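You operate a simulated robot arm through the tools that you are given. There is no shell and no other tool. Be economical: measure what you need, move in short steps, check, and stop when the job is done.

The job below is to be done with a simulated robot arm. You get a single attempt, and the scene is never put back.

## Task
Put one of the spice jars from the side worktop on top of the wiping block.
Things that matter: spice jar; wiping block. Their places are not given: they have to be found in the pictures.

It is judged by the outcome, as a careful person would: the job done as asked, and still so three seconds after it is handed in. It fails if anything else is knocked over, pushed out of place, dropped, spilled or broken.

## Robot
A 7-joint arm with a two-finger parallel gripper, fixed in place. Base frame: the origin is at the foot of the arm, x ahead of it, y to its left, z up; the work surface is at about z = 0. Readings come in m, degrees, newtons and seconds.
With the tool pointing down near the work surface it reaches from about 0.22 to 0.58 m from the base axis. Its first joint turns from -66.0 to 66.0 degrees. Payload 2.5 kg.
The TCP is the grasp point between the finger pads, 0.023 m short of the fingertips. In the tool frame z runs along the fingers and y along their closing line. The gripper opens to 0.094 m. The fingers are 0.038 m wide and 0.01 m thick; the gripper's body (0.054 by 0.096 m) begins 0.039 m behind the TCP.
Orientation is that of the tool frame in the base frame, as a unit quaternion [x, y, z, w]. With the fingers straight down and closing along the base's y, the tool's x points along the base's -x, its y along +y and its z along -z.

## Interface
- The arm moves only by the tool apply_moves. Its argument "increments" is a list that holds one entry, the list of rows, each a list of 7 numbers: the gripper command, from -1 (fully open) to 1 (shut), values between in proportion, then the shift along the tool's x, y, z in m, then the turn, a rotation vector about the tool's x, y, z in degrees. In form: [[[gripper, tx, ty, tz, rx, ry, rz], ...]]. A call has 1 to 20 rows; each row is the pose to reach, as a shift and turn from the pose commanded when the call began, along the tool's axes at that moment. A row lasts 0.2 s, in which the tool goes at most 0.05 m and 8.6 degrees; a call with a longer step from one row to the next is refused whole, and so is a gripper value outside its range. A pose out of reach is approached as far as the arm can. The call stops where the force on the tool passes 40 N (or 10 N more than at its start, if that is more) or the arm is blocked; 0.2 s more then pass. Each finger travels about 0.108 m/s and halts on what it meets, pressing with about 33 N; the grip force reading is that of the motor and also rises with nothing between the fingers. The clock runs only during rows and for 0.2 s after the last one: add rows that repeat a pose to give the fingers time. The reply holds the time, the measured pose of the TCP, the force on the tool along the base axes, the opening and the grip force, in the units named above and with some noise.
- Cameras (640 x 400 px; columns grow to the right, rows downward): "scene" is fixed at [0.1027, -0.4112, 0.534]; the picture's right is [0.87, -0.49, 0.00], its down [-0.35, -0.62, -0.70] and it looks along [0.34, 0.61, -0.72] (base axes); focal length 356 px, centre (320, 200). "wrist" rides on the gripper at [-0.039, 0, -0.044] in the tool frame; the picture's right is [0.00, -1.00, 0.00], its down [0.97, 0.00, -0.24] and it looks along [0.24, 0.00, 0.97] (tool axes); focal length 218 px, centre (320, 200).
- get_image(camera): a new picture of that camera. It takes no simulated time.
- probe_pixels(camera, pixels): for up to 12 pixels [column, row] of the newest picture of that camera ("zoom" is the newest enlarged one), the place [x, y, z] in the base frame of the surface seen there, good to about 0.002 m, but the place of the scene camera against the robot may be out by one fixed shift of up to 0.018 m in any direction. It takes no simulated time.
- zoom(camera, box): a new picture of the part [left, top, right, bottom] of that camera's present view, enlarged. It takes no simulated time.
- sign_off(): hands the job in; it is judged then, once.

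Keep the steps short. Do not move on a guess: measure, check each grasp and each placing, and mend mistakes. In all there are 60 turns and 26 pictures (those below and enlarged ones count). Leave the gripper open and the arm clear of the work at the hand-in unless told otherwise, and finish with a single line.

The tools are called after "Request:" as name(argument=value, ...) on one line, values as JSON. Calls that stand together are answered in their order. apply_moves: Moves the arm, as the interface text tells. Its arguments: {"type":"object","properties":{"increments":{"type":"array"}},"required":["increments"]} The other tools are called the same way: get_image (camera) takes a picture; probe_pixels (camera, pixels) gives the place of the surface under pixels of a picture; zoom (camera, box) takes an enlarged picture of a part of a camera's view; sign_off () hands the job in.

At the start:

```text
time: 0.0
position: [0.3587, -0.171, 0.2598]
orientation: [0.0, 1.0, 0.0, 0.0]
wrist_force: [-0.6, -0.4, 0.4]
grip_width: 0.094
gripper_force: 0.2
```

scene: 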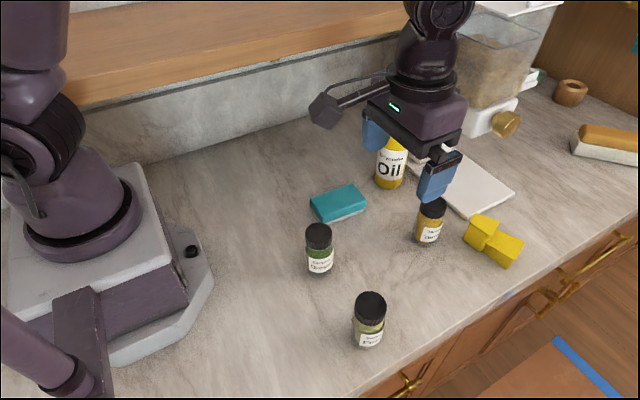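
wrist: 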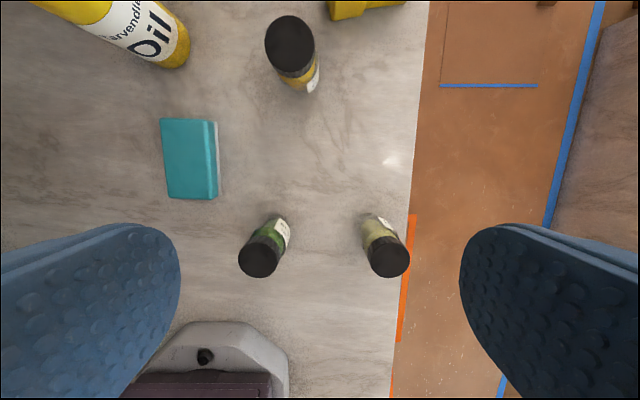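

I see three spice jars with black lids and a teal block, which is likely the wiping block. I'll measure them with the wrist camera, which has no fixed shift, and zoom in on the scene.

Request:
probe_pixels(camera="wrist", pixels=[[166, 122], [212, 125], [216, 195], [171, 194], [190, 160], [259, 260], [388, 260], [290, 40], [240, 170], [277, 222], [372, 220], [217, 160]])

Request:
zoom(camera="scene", box=[280, 130, 540, 360])

Request:
zoom(camera="scene", box=[460, 60, 640, 180])

```text
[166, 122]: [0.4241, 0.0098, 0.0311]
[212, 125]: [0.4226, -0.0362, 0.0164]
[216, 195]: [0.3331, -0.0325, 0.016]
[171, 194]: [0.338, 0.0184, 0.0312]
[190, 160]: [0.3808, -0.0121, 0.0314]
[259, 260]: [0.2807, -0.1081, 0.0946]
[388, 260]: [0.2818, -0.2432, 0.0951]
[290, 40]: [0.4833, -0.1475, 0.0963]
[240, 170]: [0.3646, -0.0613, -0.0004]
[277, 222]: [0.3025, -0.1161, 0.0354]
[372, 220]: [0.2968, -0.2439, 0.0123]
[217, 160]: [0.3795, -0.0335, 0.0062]
```

```text
1.74 times, centred on (410, 245) of scene
```

zoom: 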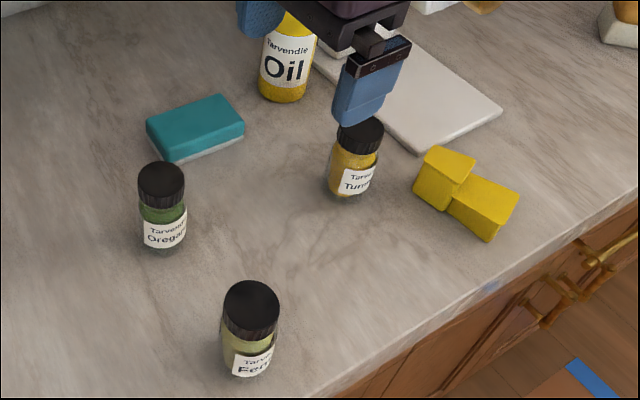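

```text
3.33 times, centred on (550, 120) of scene
```

zoom: 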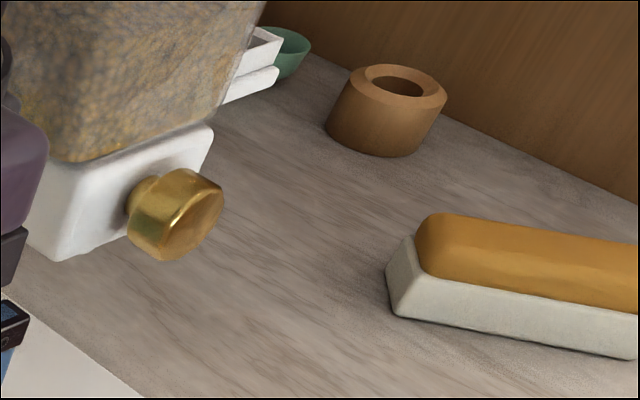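

The teal block's top is at z≈0.031, and the Oregano jar's lid centre is at about (0.281, -0.108) with its top at z≈0.095. It's the nearest jar and has free space around it. I'll move above it at height and look again.

Request:
apply_moves(increments=[[[-1, 0.026, 0.021, 0.02, 0, 0, 0], [-1, 0.052, 0.042, 0.04, 0, 0, 0], [-1, 0.0777, 0.063, 0.06, 0, 0, 0], [-1, 0.0777, 0.063, 0.06, 0, 0, 0]]])

Request:
get_image(camera="wrist")

```text
time: 1.0
position: [0.2788, -0.1081, 0.2009]
orientation: [0.001, 1.0, -0.001, 0.0]
wrist_force: [1.1, 0.3, 0.4]
grip_width: 0.094
gripper_force: 0.0
```

```text
21 pictures are left
```

wrist: 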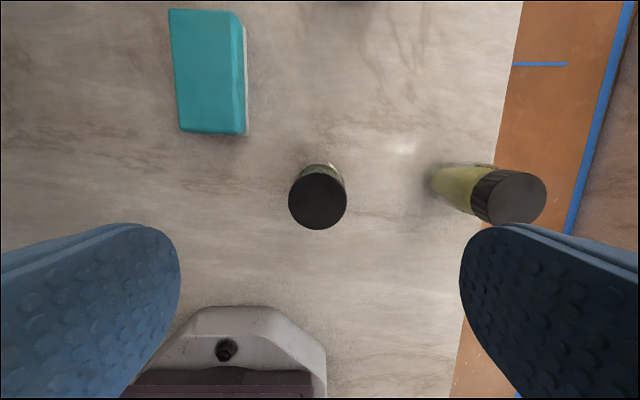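

The lid is now at about (318,201). I'll probe its edges and the block's corners.

Request:
probe_pixels(camera="wrist", pixels=[[291, 201], [345, 201], [318, 201], [318, 227], [318, 176], [522, 197], [173, 14], [237, 16], [240, 130], [184, 128], [210, 75], [316, 167]])

```text
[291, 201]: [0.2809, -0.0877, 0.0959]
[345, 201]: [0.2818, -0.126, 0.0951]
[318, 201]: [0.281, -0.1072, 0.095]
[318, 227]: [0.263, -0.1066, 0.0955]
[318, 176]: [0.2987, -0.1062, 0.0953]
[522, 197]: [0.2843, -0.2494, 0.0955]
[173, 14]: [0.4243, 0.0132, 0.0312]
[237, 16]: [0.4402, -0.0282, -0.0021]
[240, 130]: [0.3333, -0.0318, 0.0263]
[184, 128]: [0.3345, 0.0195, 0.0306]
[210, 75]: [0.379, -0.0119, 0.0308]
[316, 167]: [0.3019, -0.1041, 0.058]
```

The lid centre is (0.281, -0.107) and it's 0.040 m wide. The block's top is centred at about (0.379, -0.009). I'll lower to z≈0.066, which leaves about 0.01 m between the gripper body and the lid.

Request:
apply_moves(increments=[[[-1, 0, 0.001, 0.035, 0, 0, 0], [-1, 0, 0.001, 0.07, 0, 0, 0], [-1, 0, 0.001, 0.1, 0, 0, 0], [-1, 0, 0.001, 0.12, 0, 0, 0], [-1, 0, 0.001, 0.134, 0, 0, 0], [-1, 0, 0.001, 0.134, 0, 0, 0]]])

Request:
get_image(camera="wrist")

```text
time: 2.4
position: [0.2817, -0.1072, 0.0659]
orientation: [-0.001, 1.0, 0.0, 0.001]
wrist_force: [0.2, -0.1, 0.3]
grip_width: 0.0942
gripper_force: 0.1
```

```text
20 pictures are left
```

wrist: 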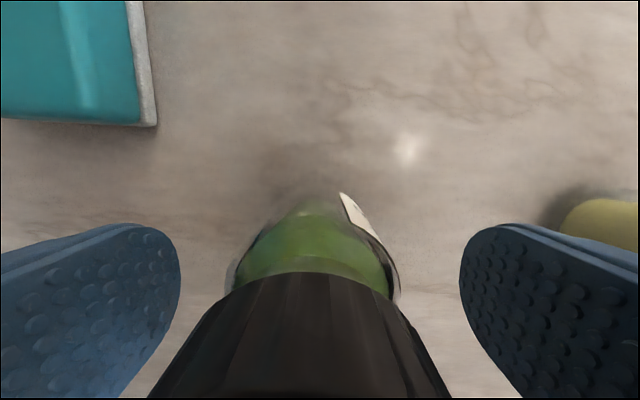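

The jar is centred between the fingers. Next I'll close on it.

Request:
apply_moves(increments=[[[1, 0, 0, 0, 0, 0, 0], [1, 0, 0, 0, 0, 0, 0], [1, 0, 0, 0, 0, 0, 0], [1, 0, 0, 0, 0, 0, 0]]])

```text
time: 3.4
position: [0.281, -0.1094, 0.0657]
orientation: [0.0, 1.0, 0.0, 0.0]
wrist_force: [0.3, 0.3, 0.1]
grip_width: 0.0468
gripper_force: 33.0
```

It's gripped at 0.047 m, which is the jar's body, with 33 N. I'll lift it 0.08 m straight up.

Request:
apply_moves(increments=[[[1, 0, 0, -0.015, 0, 0, 0], [1, 0, 0, -0.04, 0, 0, 0], [1, 0, 0, -0.065, 0, 0, 0], [1, 0, 0, -0.08, 0, 0, 0], [1, 0, 0, -0.08, 0, 0, 0]]])

Request:
get_image(camera="scene")

Request:
get_image(camera="wrist")

```text
time: 4.6
position: [0.2814, -0.1066, 0.1462]
orientation: [-0.001, 1.0, 0.001, 0.0]
wrist_force: [0.4, -1.0, -0.2]
grip_width: 0.0003
gripper_force: 33.3
```

```text
19 pictures are left
```

scene: 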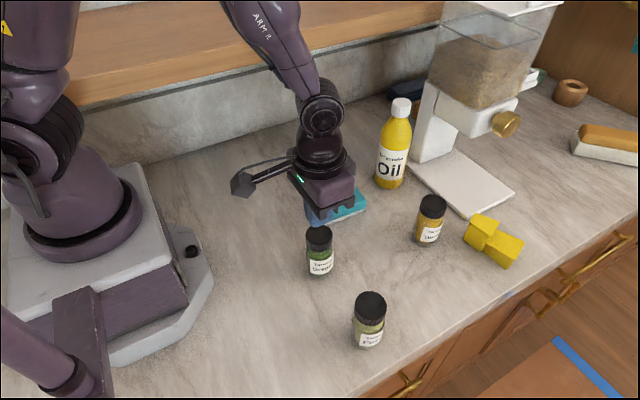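

```text
18 pictures are left
```

wrist: 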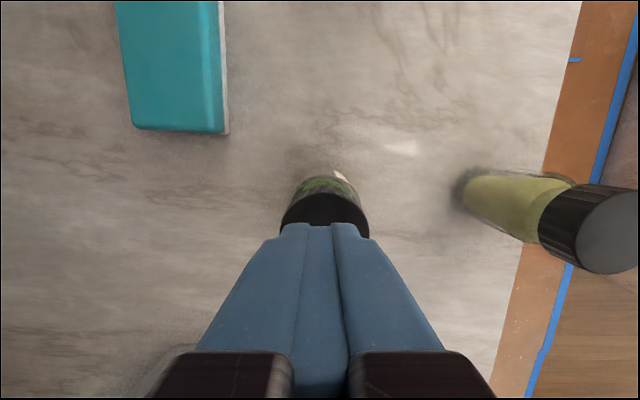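

The fingers closed on nothing (opening 0.0003), so the jar slipped out. It's still standing. I'll look closely at its profile.

Request:
zoom(camera="scene", box=[275, 215, 365, 285])

Request:
zoom(camera="wrist", box=[240, 140, 400, 260])

```text
5.71 times, centred on (320, 250) of scene
```

zoom: 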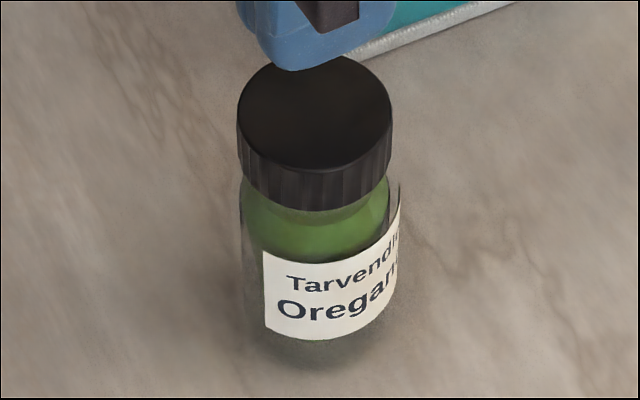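

```text
3.33 times, centred on (320, 200) of wrist
```

zoom: 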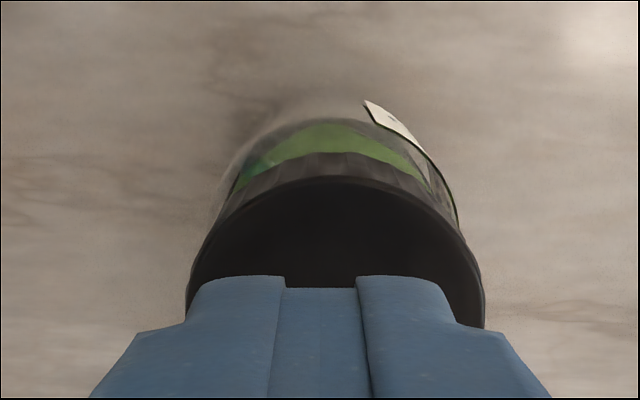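

Request:
probe_pixels(camera="scene", pixels=[[320, 238]])

Request:
zoom(camera="scene", box=[275, 215, 365, 285])

Request:
probe_pixels(camera="zoom", pixels=[[316, 110], [316, 172], [316, 190], [316, 205], [316, 215], [316, 225], [316, 240], [316, 260], [320, 300], [325, 335], [325, 350], [325, 366]])

```text
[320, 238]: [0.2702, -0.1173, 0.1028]
```

```text
5.71 times, centred on (320, 250) of scene
```

zoom: 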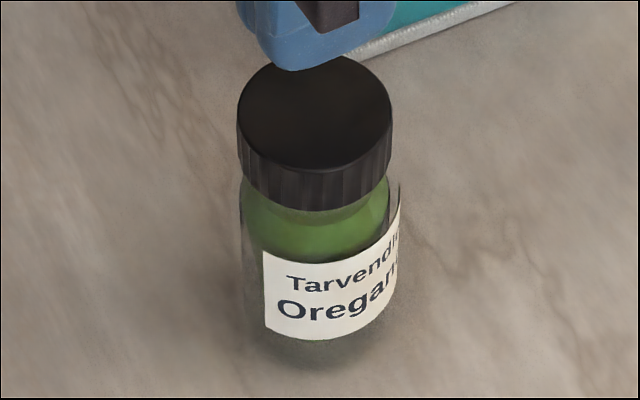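

```text
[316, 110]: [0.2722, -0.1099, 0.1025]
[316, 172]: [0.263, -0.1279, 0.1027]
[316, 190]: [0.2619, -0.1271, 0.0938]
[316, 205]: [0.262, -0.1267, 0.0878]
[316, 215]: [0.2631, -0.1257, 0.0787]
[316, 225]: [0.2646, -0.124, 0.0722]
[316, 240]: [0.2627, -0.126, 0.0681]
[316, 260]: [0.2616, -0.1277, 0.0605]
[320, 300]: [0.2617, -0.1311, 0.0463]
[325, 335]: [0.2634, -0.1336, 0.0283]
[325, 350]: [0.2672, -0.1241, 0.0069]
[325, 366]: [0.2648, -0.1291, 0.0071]
```

The lid spans roughly z 0.077–0.095, the neck and shoulder about 0.06–0.077, and the straight glass is below that. My fingertips, at 0.043, held only the top of the glass. I'll open and check whether the jar has shifted.

Request:
apply_moves(increments=[[[-1, 0, 0, -0.02, 0, 0, 0], [-1, 0, 0, -0.02, 0, 0, 0], [-1, 0, 0, -0.02, 0, 0, 0]]])

Request:
get_image(camera="wrist")

Request:
probe_pixels(camera="wrist", pixels=[[318, 215], [300, 215], [340, 215], [318, 235], [318, 200]])

```text
time: 5.4
position: [0.2808, -0.1063, 0.167]
orientation: [-0.001, 1.0, 0.0, -0.001]
wrist_force: [0.3, -0.4, -0.1]
grip_width: 0.094
gripper_force: 0.0
```

```text
14 pictures are left
```

wrist: 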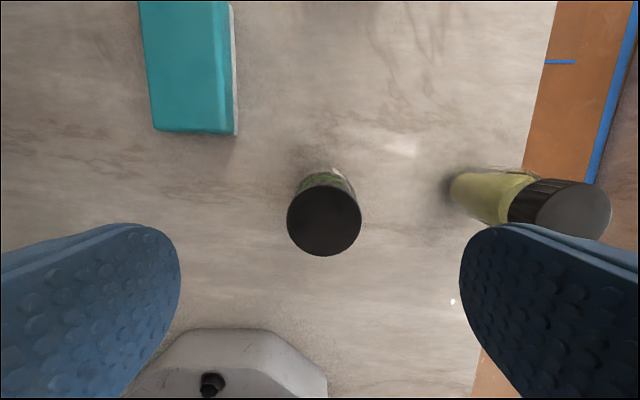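

```text
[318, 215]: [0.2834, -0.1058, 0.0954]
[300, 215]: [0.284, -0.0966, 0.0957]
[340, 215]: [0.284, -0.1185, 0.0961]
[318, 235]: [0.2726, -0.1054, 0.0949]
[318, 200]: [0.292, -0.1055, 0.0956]
```

The jar still stands at about (0.281, -0.108). I'll go down to z≈0.060, about 4 mm of clearance above the lid, and close. Then I'll lift just 0.006 m slowly and read the opening.

Request:
apply_moves(increments=[[[-1, 0, -0.0005, 0.035, 0, 0, 0], [-1, 0, -0.0005, 0.07, 0, 0, 0], [-1, 0, -0.0005, 0.09, 0, 0, 0], [-1, 0, -0.0005, 0.1, 0, 0, 0], [-1, 0, -0.0005, 0.1055, 0, 0, 0], [-1, 0, -0.0005, 0.1055, 0, 0, 0], [1, 0, -0.0005, 0.1055, 0, 0, 0], [1, 0, -0.0005, 0.1055, 0, 0, 0], [1, 0, -0.0005, 0.1055, 0, 0, 0], [1, 0, -0.0005, 0.1055, 0, 0, 0]]])

Request:
apply_moves(increments=[[[1, 0, 0, -0.001, 0, 0, 0], [1, 0, 0, -0.002, 0, 0, 0], [1, 0, 0, -0.003, 0, 0, 0], [1, 0, 0, -0.004, 0, 0, 0], [1, 0, 0, -0.005, 0, 0, 0], [1, 0, 0, -0.006, 0, 0, 0]]])

Request:
get_image(camera="wrist")

```text
time: 7.6
position: [0.2812, -0.1054, 0.0608]
orientation: [-0.001, 1.0, 0.001, -0.001]
wrist_force: [0.0, -0.5, -0.2]
grip_width: 0.0466
gripper_force: 32.9
```

```text
time: 9.0
position: [0.282, -0.1065, 0.067]
orientation: [0.001, 1.0, 0.0, -0.001]
wrist_force: [0.0, -0.2, -2.9]
grip_width: 0.0465
gripper_force: 32.9
```

```text
13 pictures are left
```

wrist: 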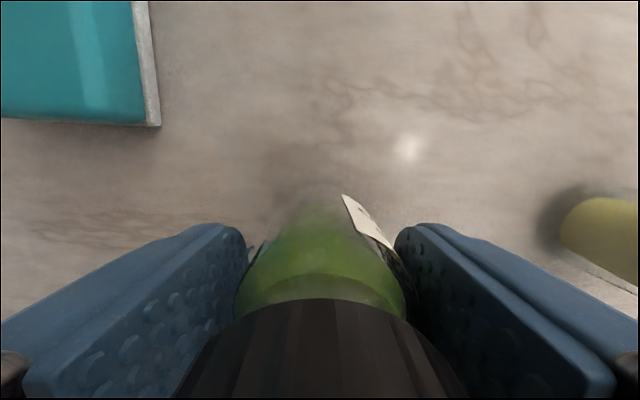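

The tool now carries 2.9 N, and the lid's edge shows at row 299. I'll lift 0.012 m more, slowly, and see whether the jar stays put in the grip.

Request:
apply_moves(increments=[[[1, 0, 0, -0.002, 0, 0, 0], [1, 0, 0, -0.004, 0, 0, 0], [1, 0, 0, -0.006, 0, 0, 0], [1, 0, 0, -0.008, 0, 0, 0], [1, 0, 0, -0.01, 0, 0, 0], [1, 0, 0, -0.012, 0, 0, 0]]])

Request:
get_image(camera="wrist")

```text
time: 10.4
position: [0.283, -0.1072, 0.0785]
orientation: [-0.001, 1.0, 0.0, 0.0]
wrist_force: [0.1, 0.1, -1.3]
grip_width: 0.0468
gripper_force: 33.4
```

```text
12 pictures are left
```

wrist: 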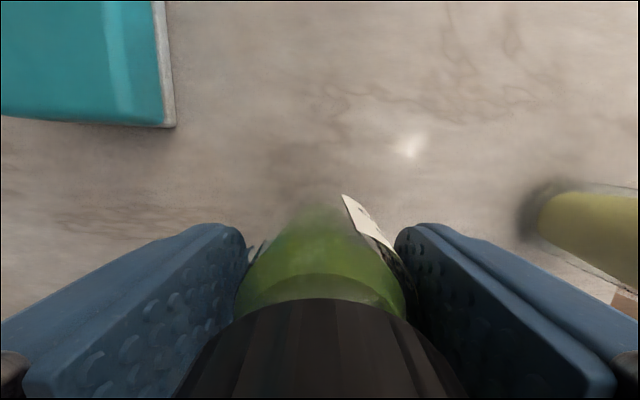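

The lid's edge is still at row 299, so the jar is firmly held and clear of the worktop. I'll raise it gently by another 0.036 m, which puts its base at about z 0.054.

Request:
apply_moves(increments=[[[1, 0, 0, -0.002, 0, 0, 0], [1, 0, 0, -0.005, 0, 0, 0], [1, 0, 0, -0.009, 0, 0, 0], [1, 0, 0, -0.013, 0, 0, 0], [1, 0, 0, -0.017, 0, 0, 0], [1, 0, 0, -0.021, 0, 0, 0], [1, 0, 0, -0.025, 0, 0, 0], [1, 0, 0, -0.029, 0, 0, 0], [1, 0, 0, -0.032, 0, 0, 0], [1, 0, 0, -0.034, 0, 0, 0], [1, 0, 0, -0.036, 0, 0, 0]]])

Request:
get_image(camera="wrist")

```text
time: 12.8
position: [0.2794, -0.1059, 0.1145]
orientation: [0.0, 1.0, 0.0, 0.0]
wrist_force: [-0.6, 0.2, -1.4]
grip_width: 0.0467
gripper_force: 32.7
```

```text
11 pictures are left
```

wrist: 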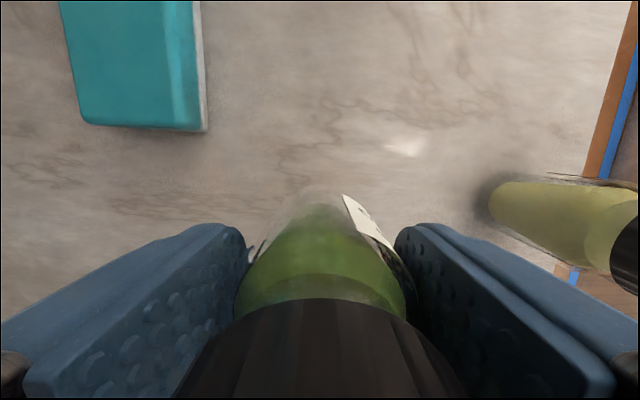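

Still held. Before crossing, I'll measure the block's top more finely, since there's a bevel on its right side.

Request:
probe_pixels(camera="wrist", pixels=[[72, 60], [85, 60], [100, 60], [120, 60], [140, 60], [155, 60], [165, 60], [175, 60], [185, 60], [194, 60], [90, 118], [190, 125]])

```text
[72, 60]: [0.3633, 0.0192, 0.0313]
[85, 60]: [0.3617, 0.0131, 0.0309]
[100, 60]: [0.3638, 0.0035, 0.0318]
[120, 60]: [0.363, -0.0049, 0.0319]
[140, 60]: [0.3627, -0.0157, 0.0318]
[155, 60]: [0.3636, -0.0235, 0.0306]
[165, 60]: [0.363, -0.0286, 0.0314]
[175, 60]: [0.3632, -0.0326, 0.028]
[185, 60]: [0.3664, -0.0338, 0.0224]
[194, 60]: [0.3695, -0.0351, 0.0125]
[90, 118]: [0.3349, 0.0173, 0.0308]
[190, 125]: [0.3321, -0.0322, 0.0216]
```

The top runs from y≈-0.030 to 0.020, so its centre is about (0.379, -0.007). I'll check room for the arm's side attachment against the wall, and the oil bottle's position, with a scene picture.

Request:
get_image(camera="scene")

Request:
probe_pixels(camera="scene", pixels=[[240, 180], [255, 176], [300, 170], [230, 140], [290, 118], [350, 98], [395, 160], [385, 185], [400, 105], [320, 255]])

```text
10 pictures are left
```

scene: 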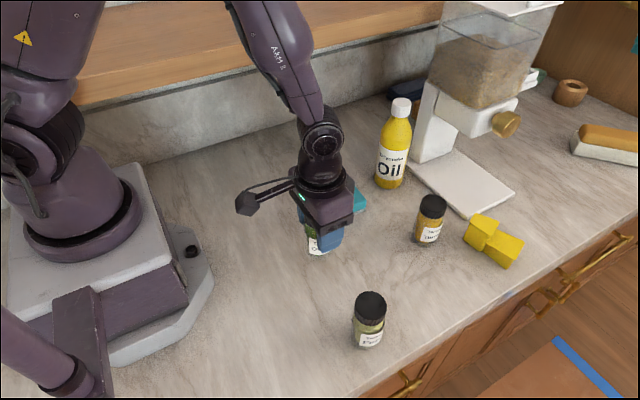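

```text
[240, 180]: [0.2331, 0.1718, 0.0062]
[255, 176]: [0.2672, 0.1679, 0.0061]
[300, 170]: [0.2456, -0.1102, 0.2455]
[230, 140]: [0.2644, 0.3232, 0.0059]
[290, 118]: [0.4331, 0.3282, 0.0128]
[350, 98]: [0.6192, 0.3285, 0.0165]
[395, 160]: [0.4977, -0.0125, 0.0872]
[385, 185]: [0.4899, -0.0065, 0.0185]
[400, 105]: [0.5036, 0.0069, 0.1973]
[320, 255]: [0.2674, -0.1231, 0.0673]
```

The wall is at y≈0.33, and the oil bottle's near face is at x≈0.49–0.50. The gripper's front would reach only about 0.44, so there's room. I'll carry the jar slowly over to above the block.

Request:
apply_moves(increments=[[[1, -0.001, 0.001, 0, 0, 0, 0], [1, -0.004, 0.004, 0, 0, 0, 0], [1, -0.009, 0.009, 0, 0, 0, 0], [1, -0.015, 0.015, 0, 0, 0, 0], [1, -0.022, 0.0225, 0, 0, 0, 0], [1, -0.029, 0.0295, 0, 0, 0, 0], [1, -0.036, 0.037, 0, 0, 0, 0], [1, -0.043, 0.044, 0, 0, 0, 0], [1, -0.05, 0.0515, 0, 0, 0, 0], [1, -0.057, 0.0585, 0, 0, 0, 0], [1, -0.064, 0.0655, 0, 0, 0, 0], [1, -0.071, 0.073, 0, 0, 0, 0], [1, -0.078, 0.08, 0, 0, 0, 0], [1, -0.085, 0.087, 0, 0, 0, 0], [1, -0.091, 0.0935, 0, 0, 0, 0], [1, -0.095, 0.0975, 0, 0, 0, 0], [1, -0.098, 0.1005, 0, 0, 0, 0], [1, -0.098, 0.1005, 0, 0, 0, 0]]])

Request:
get_image(camera="wrist")

Request:
get_image(camera="scene")

```text
time: 16.6
position: [0.3796, -0.0064, 0.1154]
orientation: [0.0, 1.0, 0.0, 0.0]
wrist_force: [0.0, -0.6, -3.1]
grip_width: 0.0466
gripper_force: 33.3
```

```text
9 pictures are left
```

wrist: 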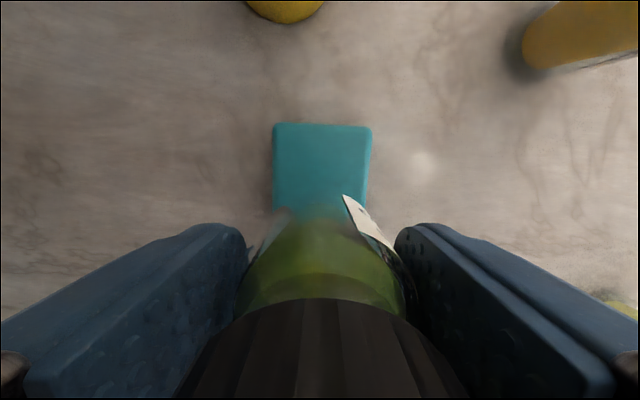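

```text
8 pictures are left
```

scene: 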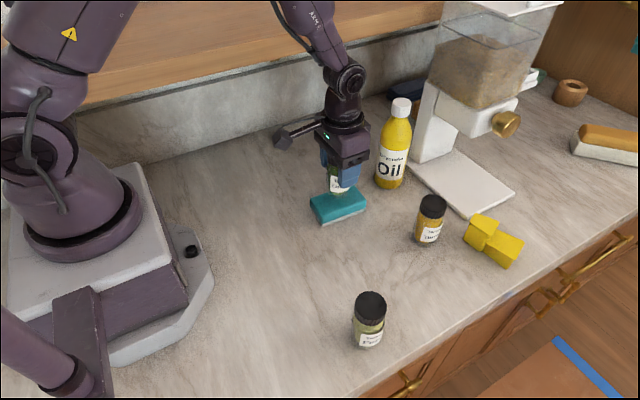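

The jar is above the block. I'll check the block's edges once more from here.

Request:
probe_pixels(camera="wrist", pixels=[[276, 130], [369, 130], [276, 170], [366, 170], [276, 200], [320, 127]])

```text
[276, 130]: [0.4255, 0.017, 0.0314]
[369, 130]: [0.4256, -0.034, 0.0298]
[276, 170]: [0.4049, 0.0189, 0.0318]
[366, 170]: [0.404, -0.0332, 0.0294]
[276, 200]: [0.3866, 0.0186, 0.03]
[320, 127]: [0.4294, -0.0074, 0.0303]
```

The block's centre is about (0.380, -0.0075), so the jar is centred. I'll lower it 0.022 m gently; contact is expected at 0.0228.

Request:
apply_moves(increments=[[[1, 0, 0, 0.002, 0, 0, 0], [1, 0, 0, 0.005, 0, 0, 0], [1, 0, 0, 0.008, 0, 0, 0], [1, 0, 0, 0.011, 0, 0, 0], [1, 0, 0, 0.014, 0, 0, 0], [1, 0, 0, 0.017, 0, 0, 0], [1, 0, 0, 0.019, 0, 0, 0], [1, 0, 0, 0.0205, 0, 0, 0], [1, 0, 0, 0.0215, 0, 0, 0], [1, 0, 0, 0.022, 0, 0, 0], [1, 0, 0, 0.022, 0, 0, 0]]])

```text
time: 19.0
position: [0.3789, -0.0062, 0.0925]
orientation: [0.0, 1.0, 0.0, 0.0]
wrist_force: [0.0, 0.0, -0.9]
grip_width: 0.0465
gripper_force: 32.4
```

Request:
apply_moves(increments=[[[1, 0, 0, 0.0005, 0, 0, 0], [1, 0, 0, 0.001, 0, 0, 0], [1, 0, 0, 0.001, 0, 0, 0]]])

Request:
zoom(camera="scene", box=[290, 150, 390, 230])

```text
time: 19.8
position: [0.3795, -0.0056, 0.091]
orientation: [-0.001, 1.0, 0.0, -0.001]
wrist_force: [-5.5, -0.5, 16.1]
grip_width: 0.0467
gripper_force: 32.9
```

```text
5.00 times, centred on (340, 190) of scene
```

zoom: 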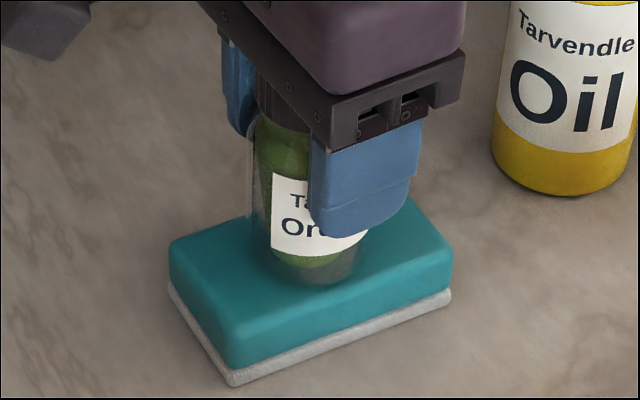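

The jar rests on the block, with 16 N pushing up. I'll ease off 0.7 mm and open gradually.

Request:
apply_moves(increments=[[[1, 0, 0, -0.0007, 0, 0, 0], [1, 0, 0, -0.0007, 0, 0, 0], [0, 0, 0, -0.0007, 0, 0, 0], [-0.1, 0, 0, -0.0007, 0, 0, 0], [-0.3, 0, 0, -0.0007, 0, 0, 0], [-0.6, 0, 0, -0.0007, 0, 0, 0], [-1, 0, 0, -0.0007, 0, 0, 0], [-1, 0, 0, -0.0007, 0, 0, 0]]])

Request:
get_image(camera="wrist")

```text
time: 21.6
position: [0.3779, -0.0063, 0.0906]
orientation: [0.0, 1.0, 0.0, 0.0]
wrist_force: [0.7, 0.8, -0.1]
grip_width: 0.094
gripper_force: 0.1
```

```text
6 pictures are left
```

wrist: 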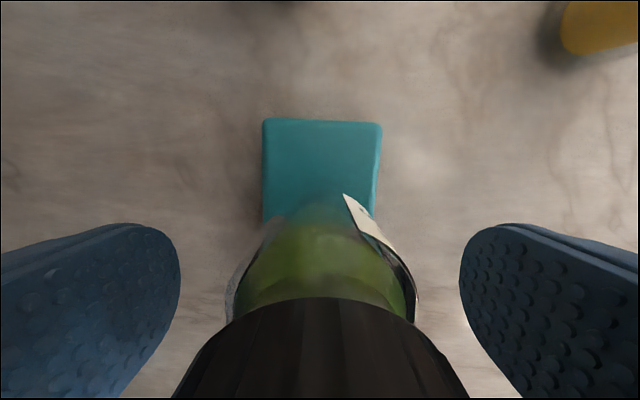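

The fingers are open and the jar stands by itself. I'll raise the arm straight up 0.13 m and then look.

Request:
apply_moves(increments=[[[-1, 0, 0, -0.01, 0, 0, 0], [-1, 0, 0, -0.03, 0, 0, 0], [-1, 0, 0, -0.06, 0, 0, 0], [-1, 0, 0, -0.095, 0, 0, 0], [-1, 0, 0, -0.13, 0, 0, 0], [-1, 0, 0, -0.13, 0, 0, 0], [-1, 0, 0, -0.13, 0, 0, 0]]])

Request:
get_image(camera="scene")

Request:
get_image(camera="wrist")

```text
time: 23.2
position: [0.38, -0.0078, 0.2226]
orientation: [0.0, 1.0, -0.001, 0.001]
wrist_force: [-0.1, -0.8, -0.1]
grip_width: 0.0942
gripper_force: 0.1
```

```text
5 pictures are left
```

scene: 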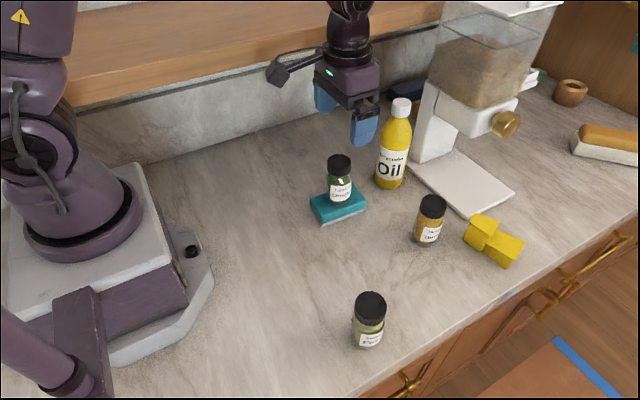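

```text
4 pictures are left
```

wrist: 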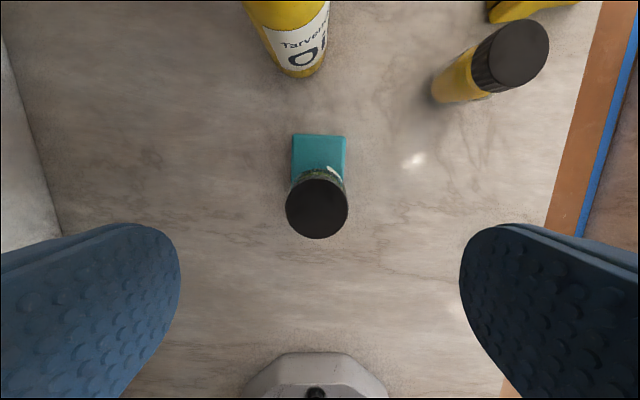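

The jar stands upright in the middle of the block, the gripper is open and clear, and nothing else has moved. I'm handing it in.

Request:
sign_off()

```text
The job is handed in.
```

The Oregano jar is standing upright on the teal wiping block; my first grip slipped without tipping the jar, nothing else moved, and the arm is clear with the gripper open.
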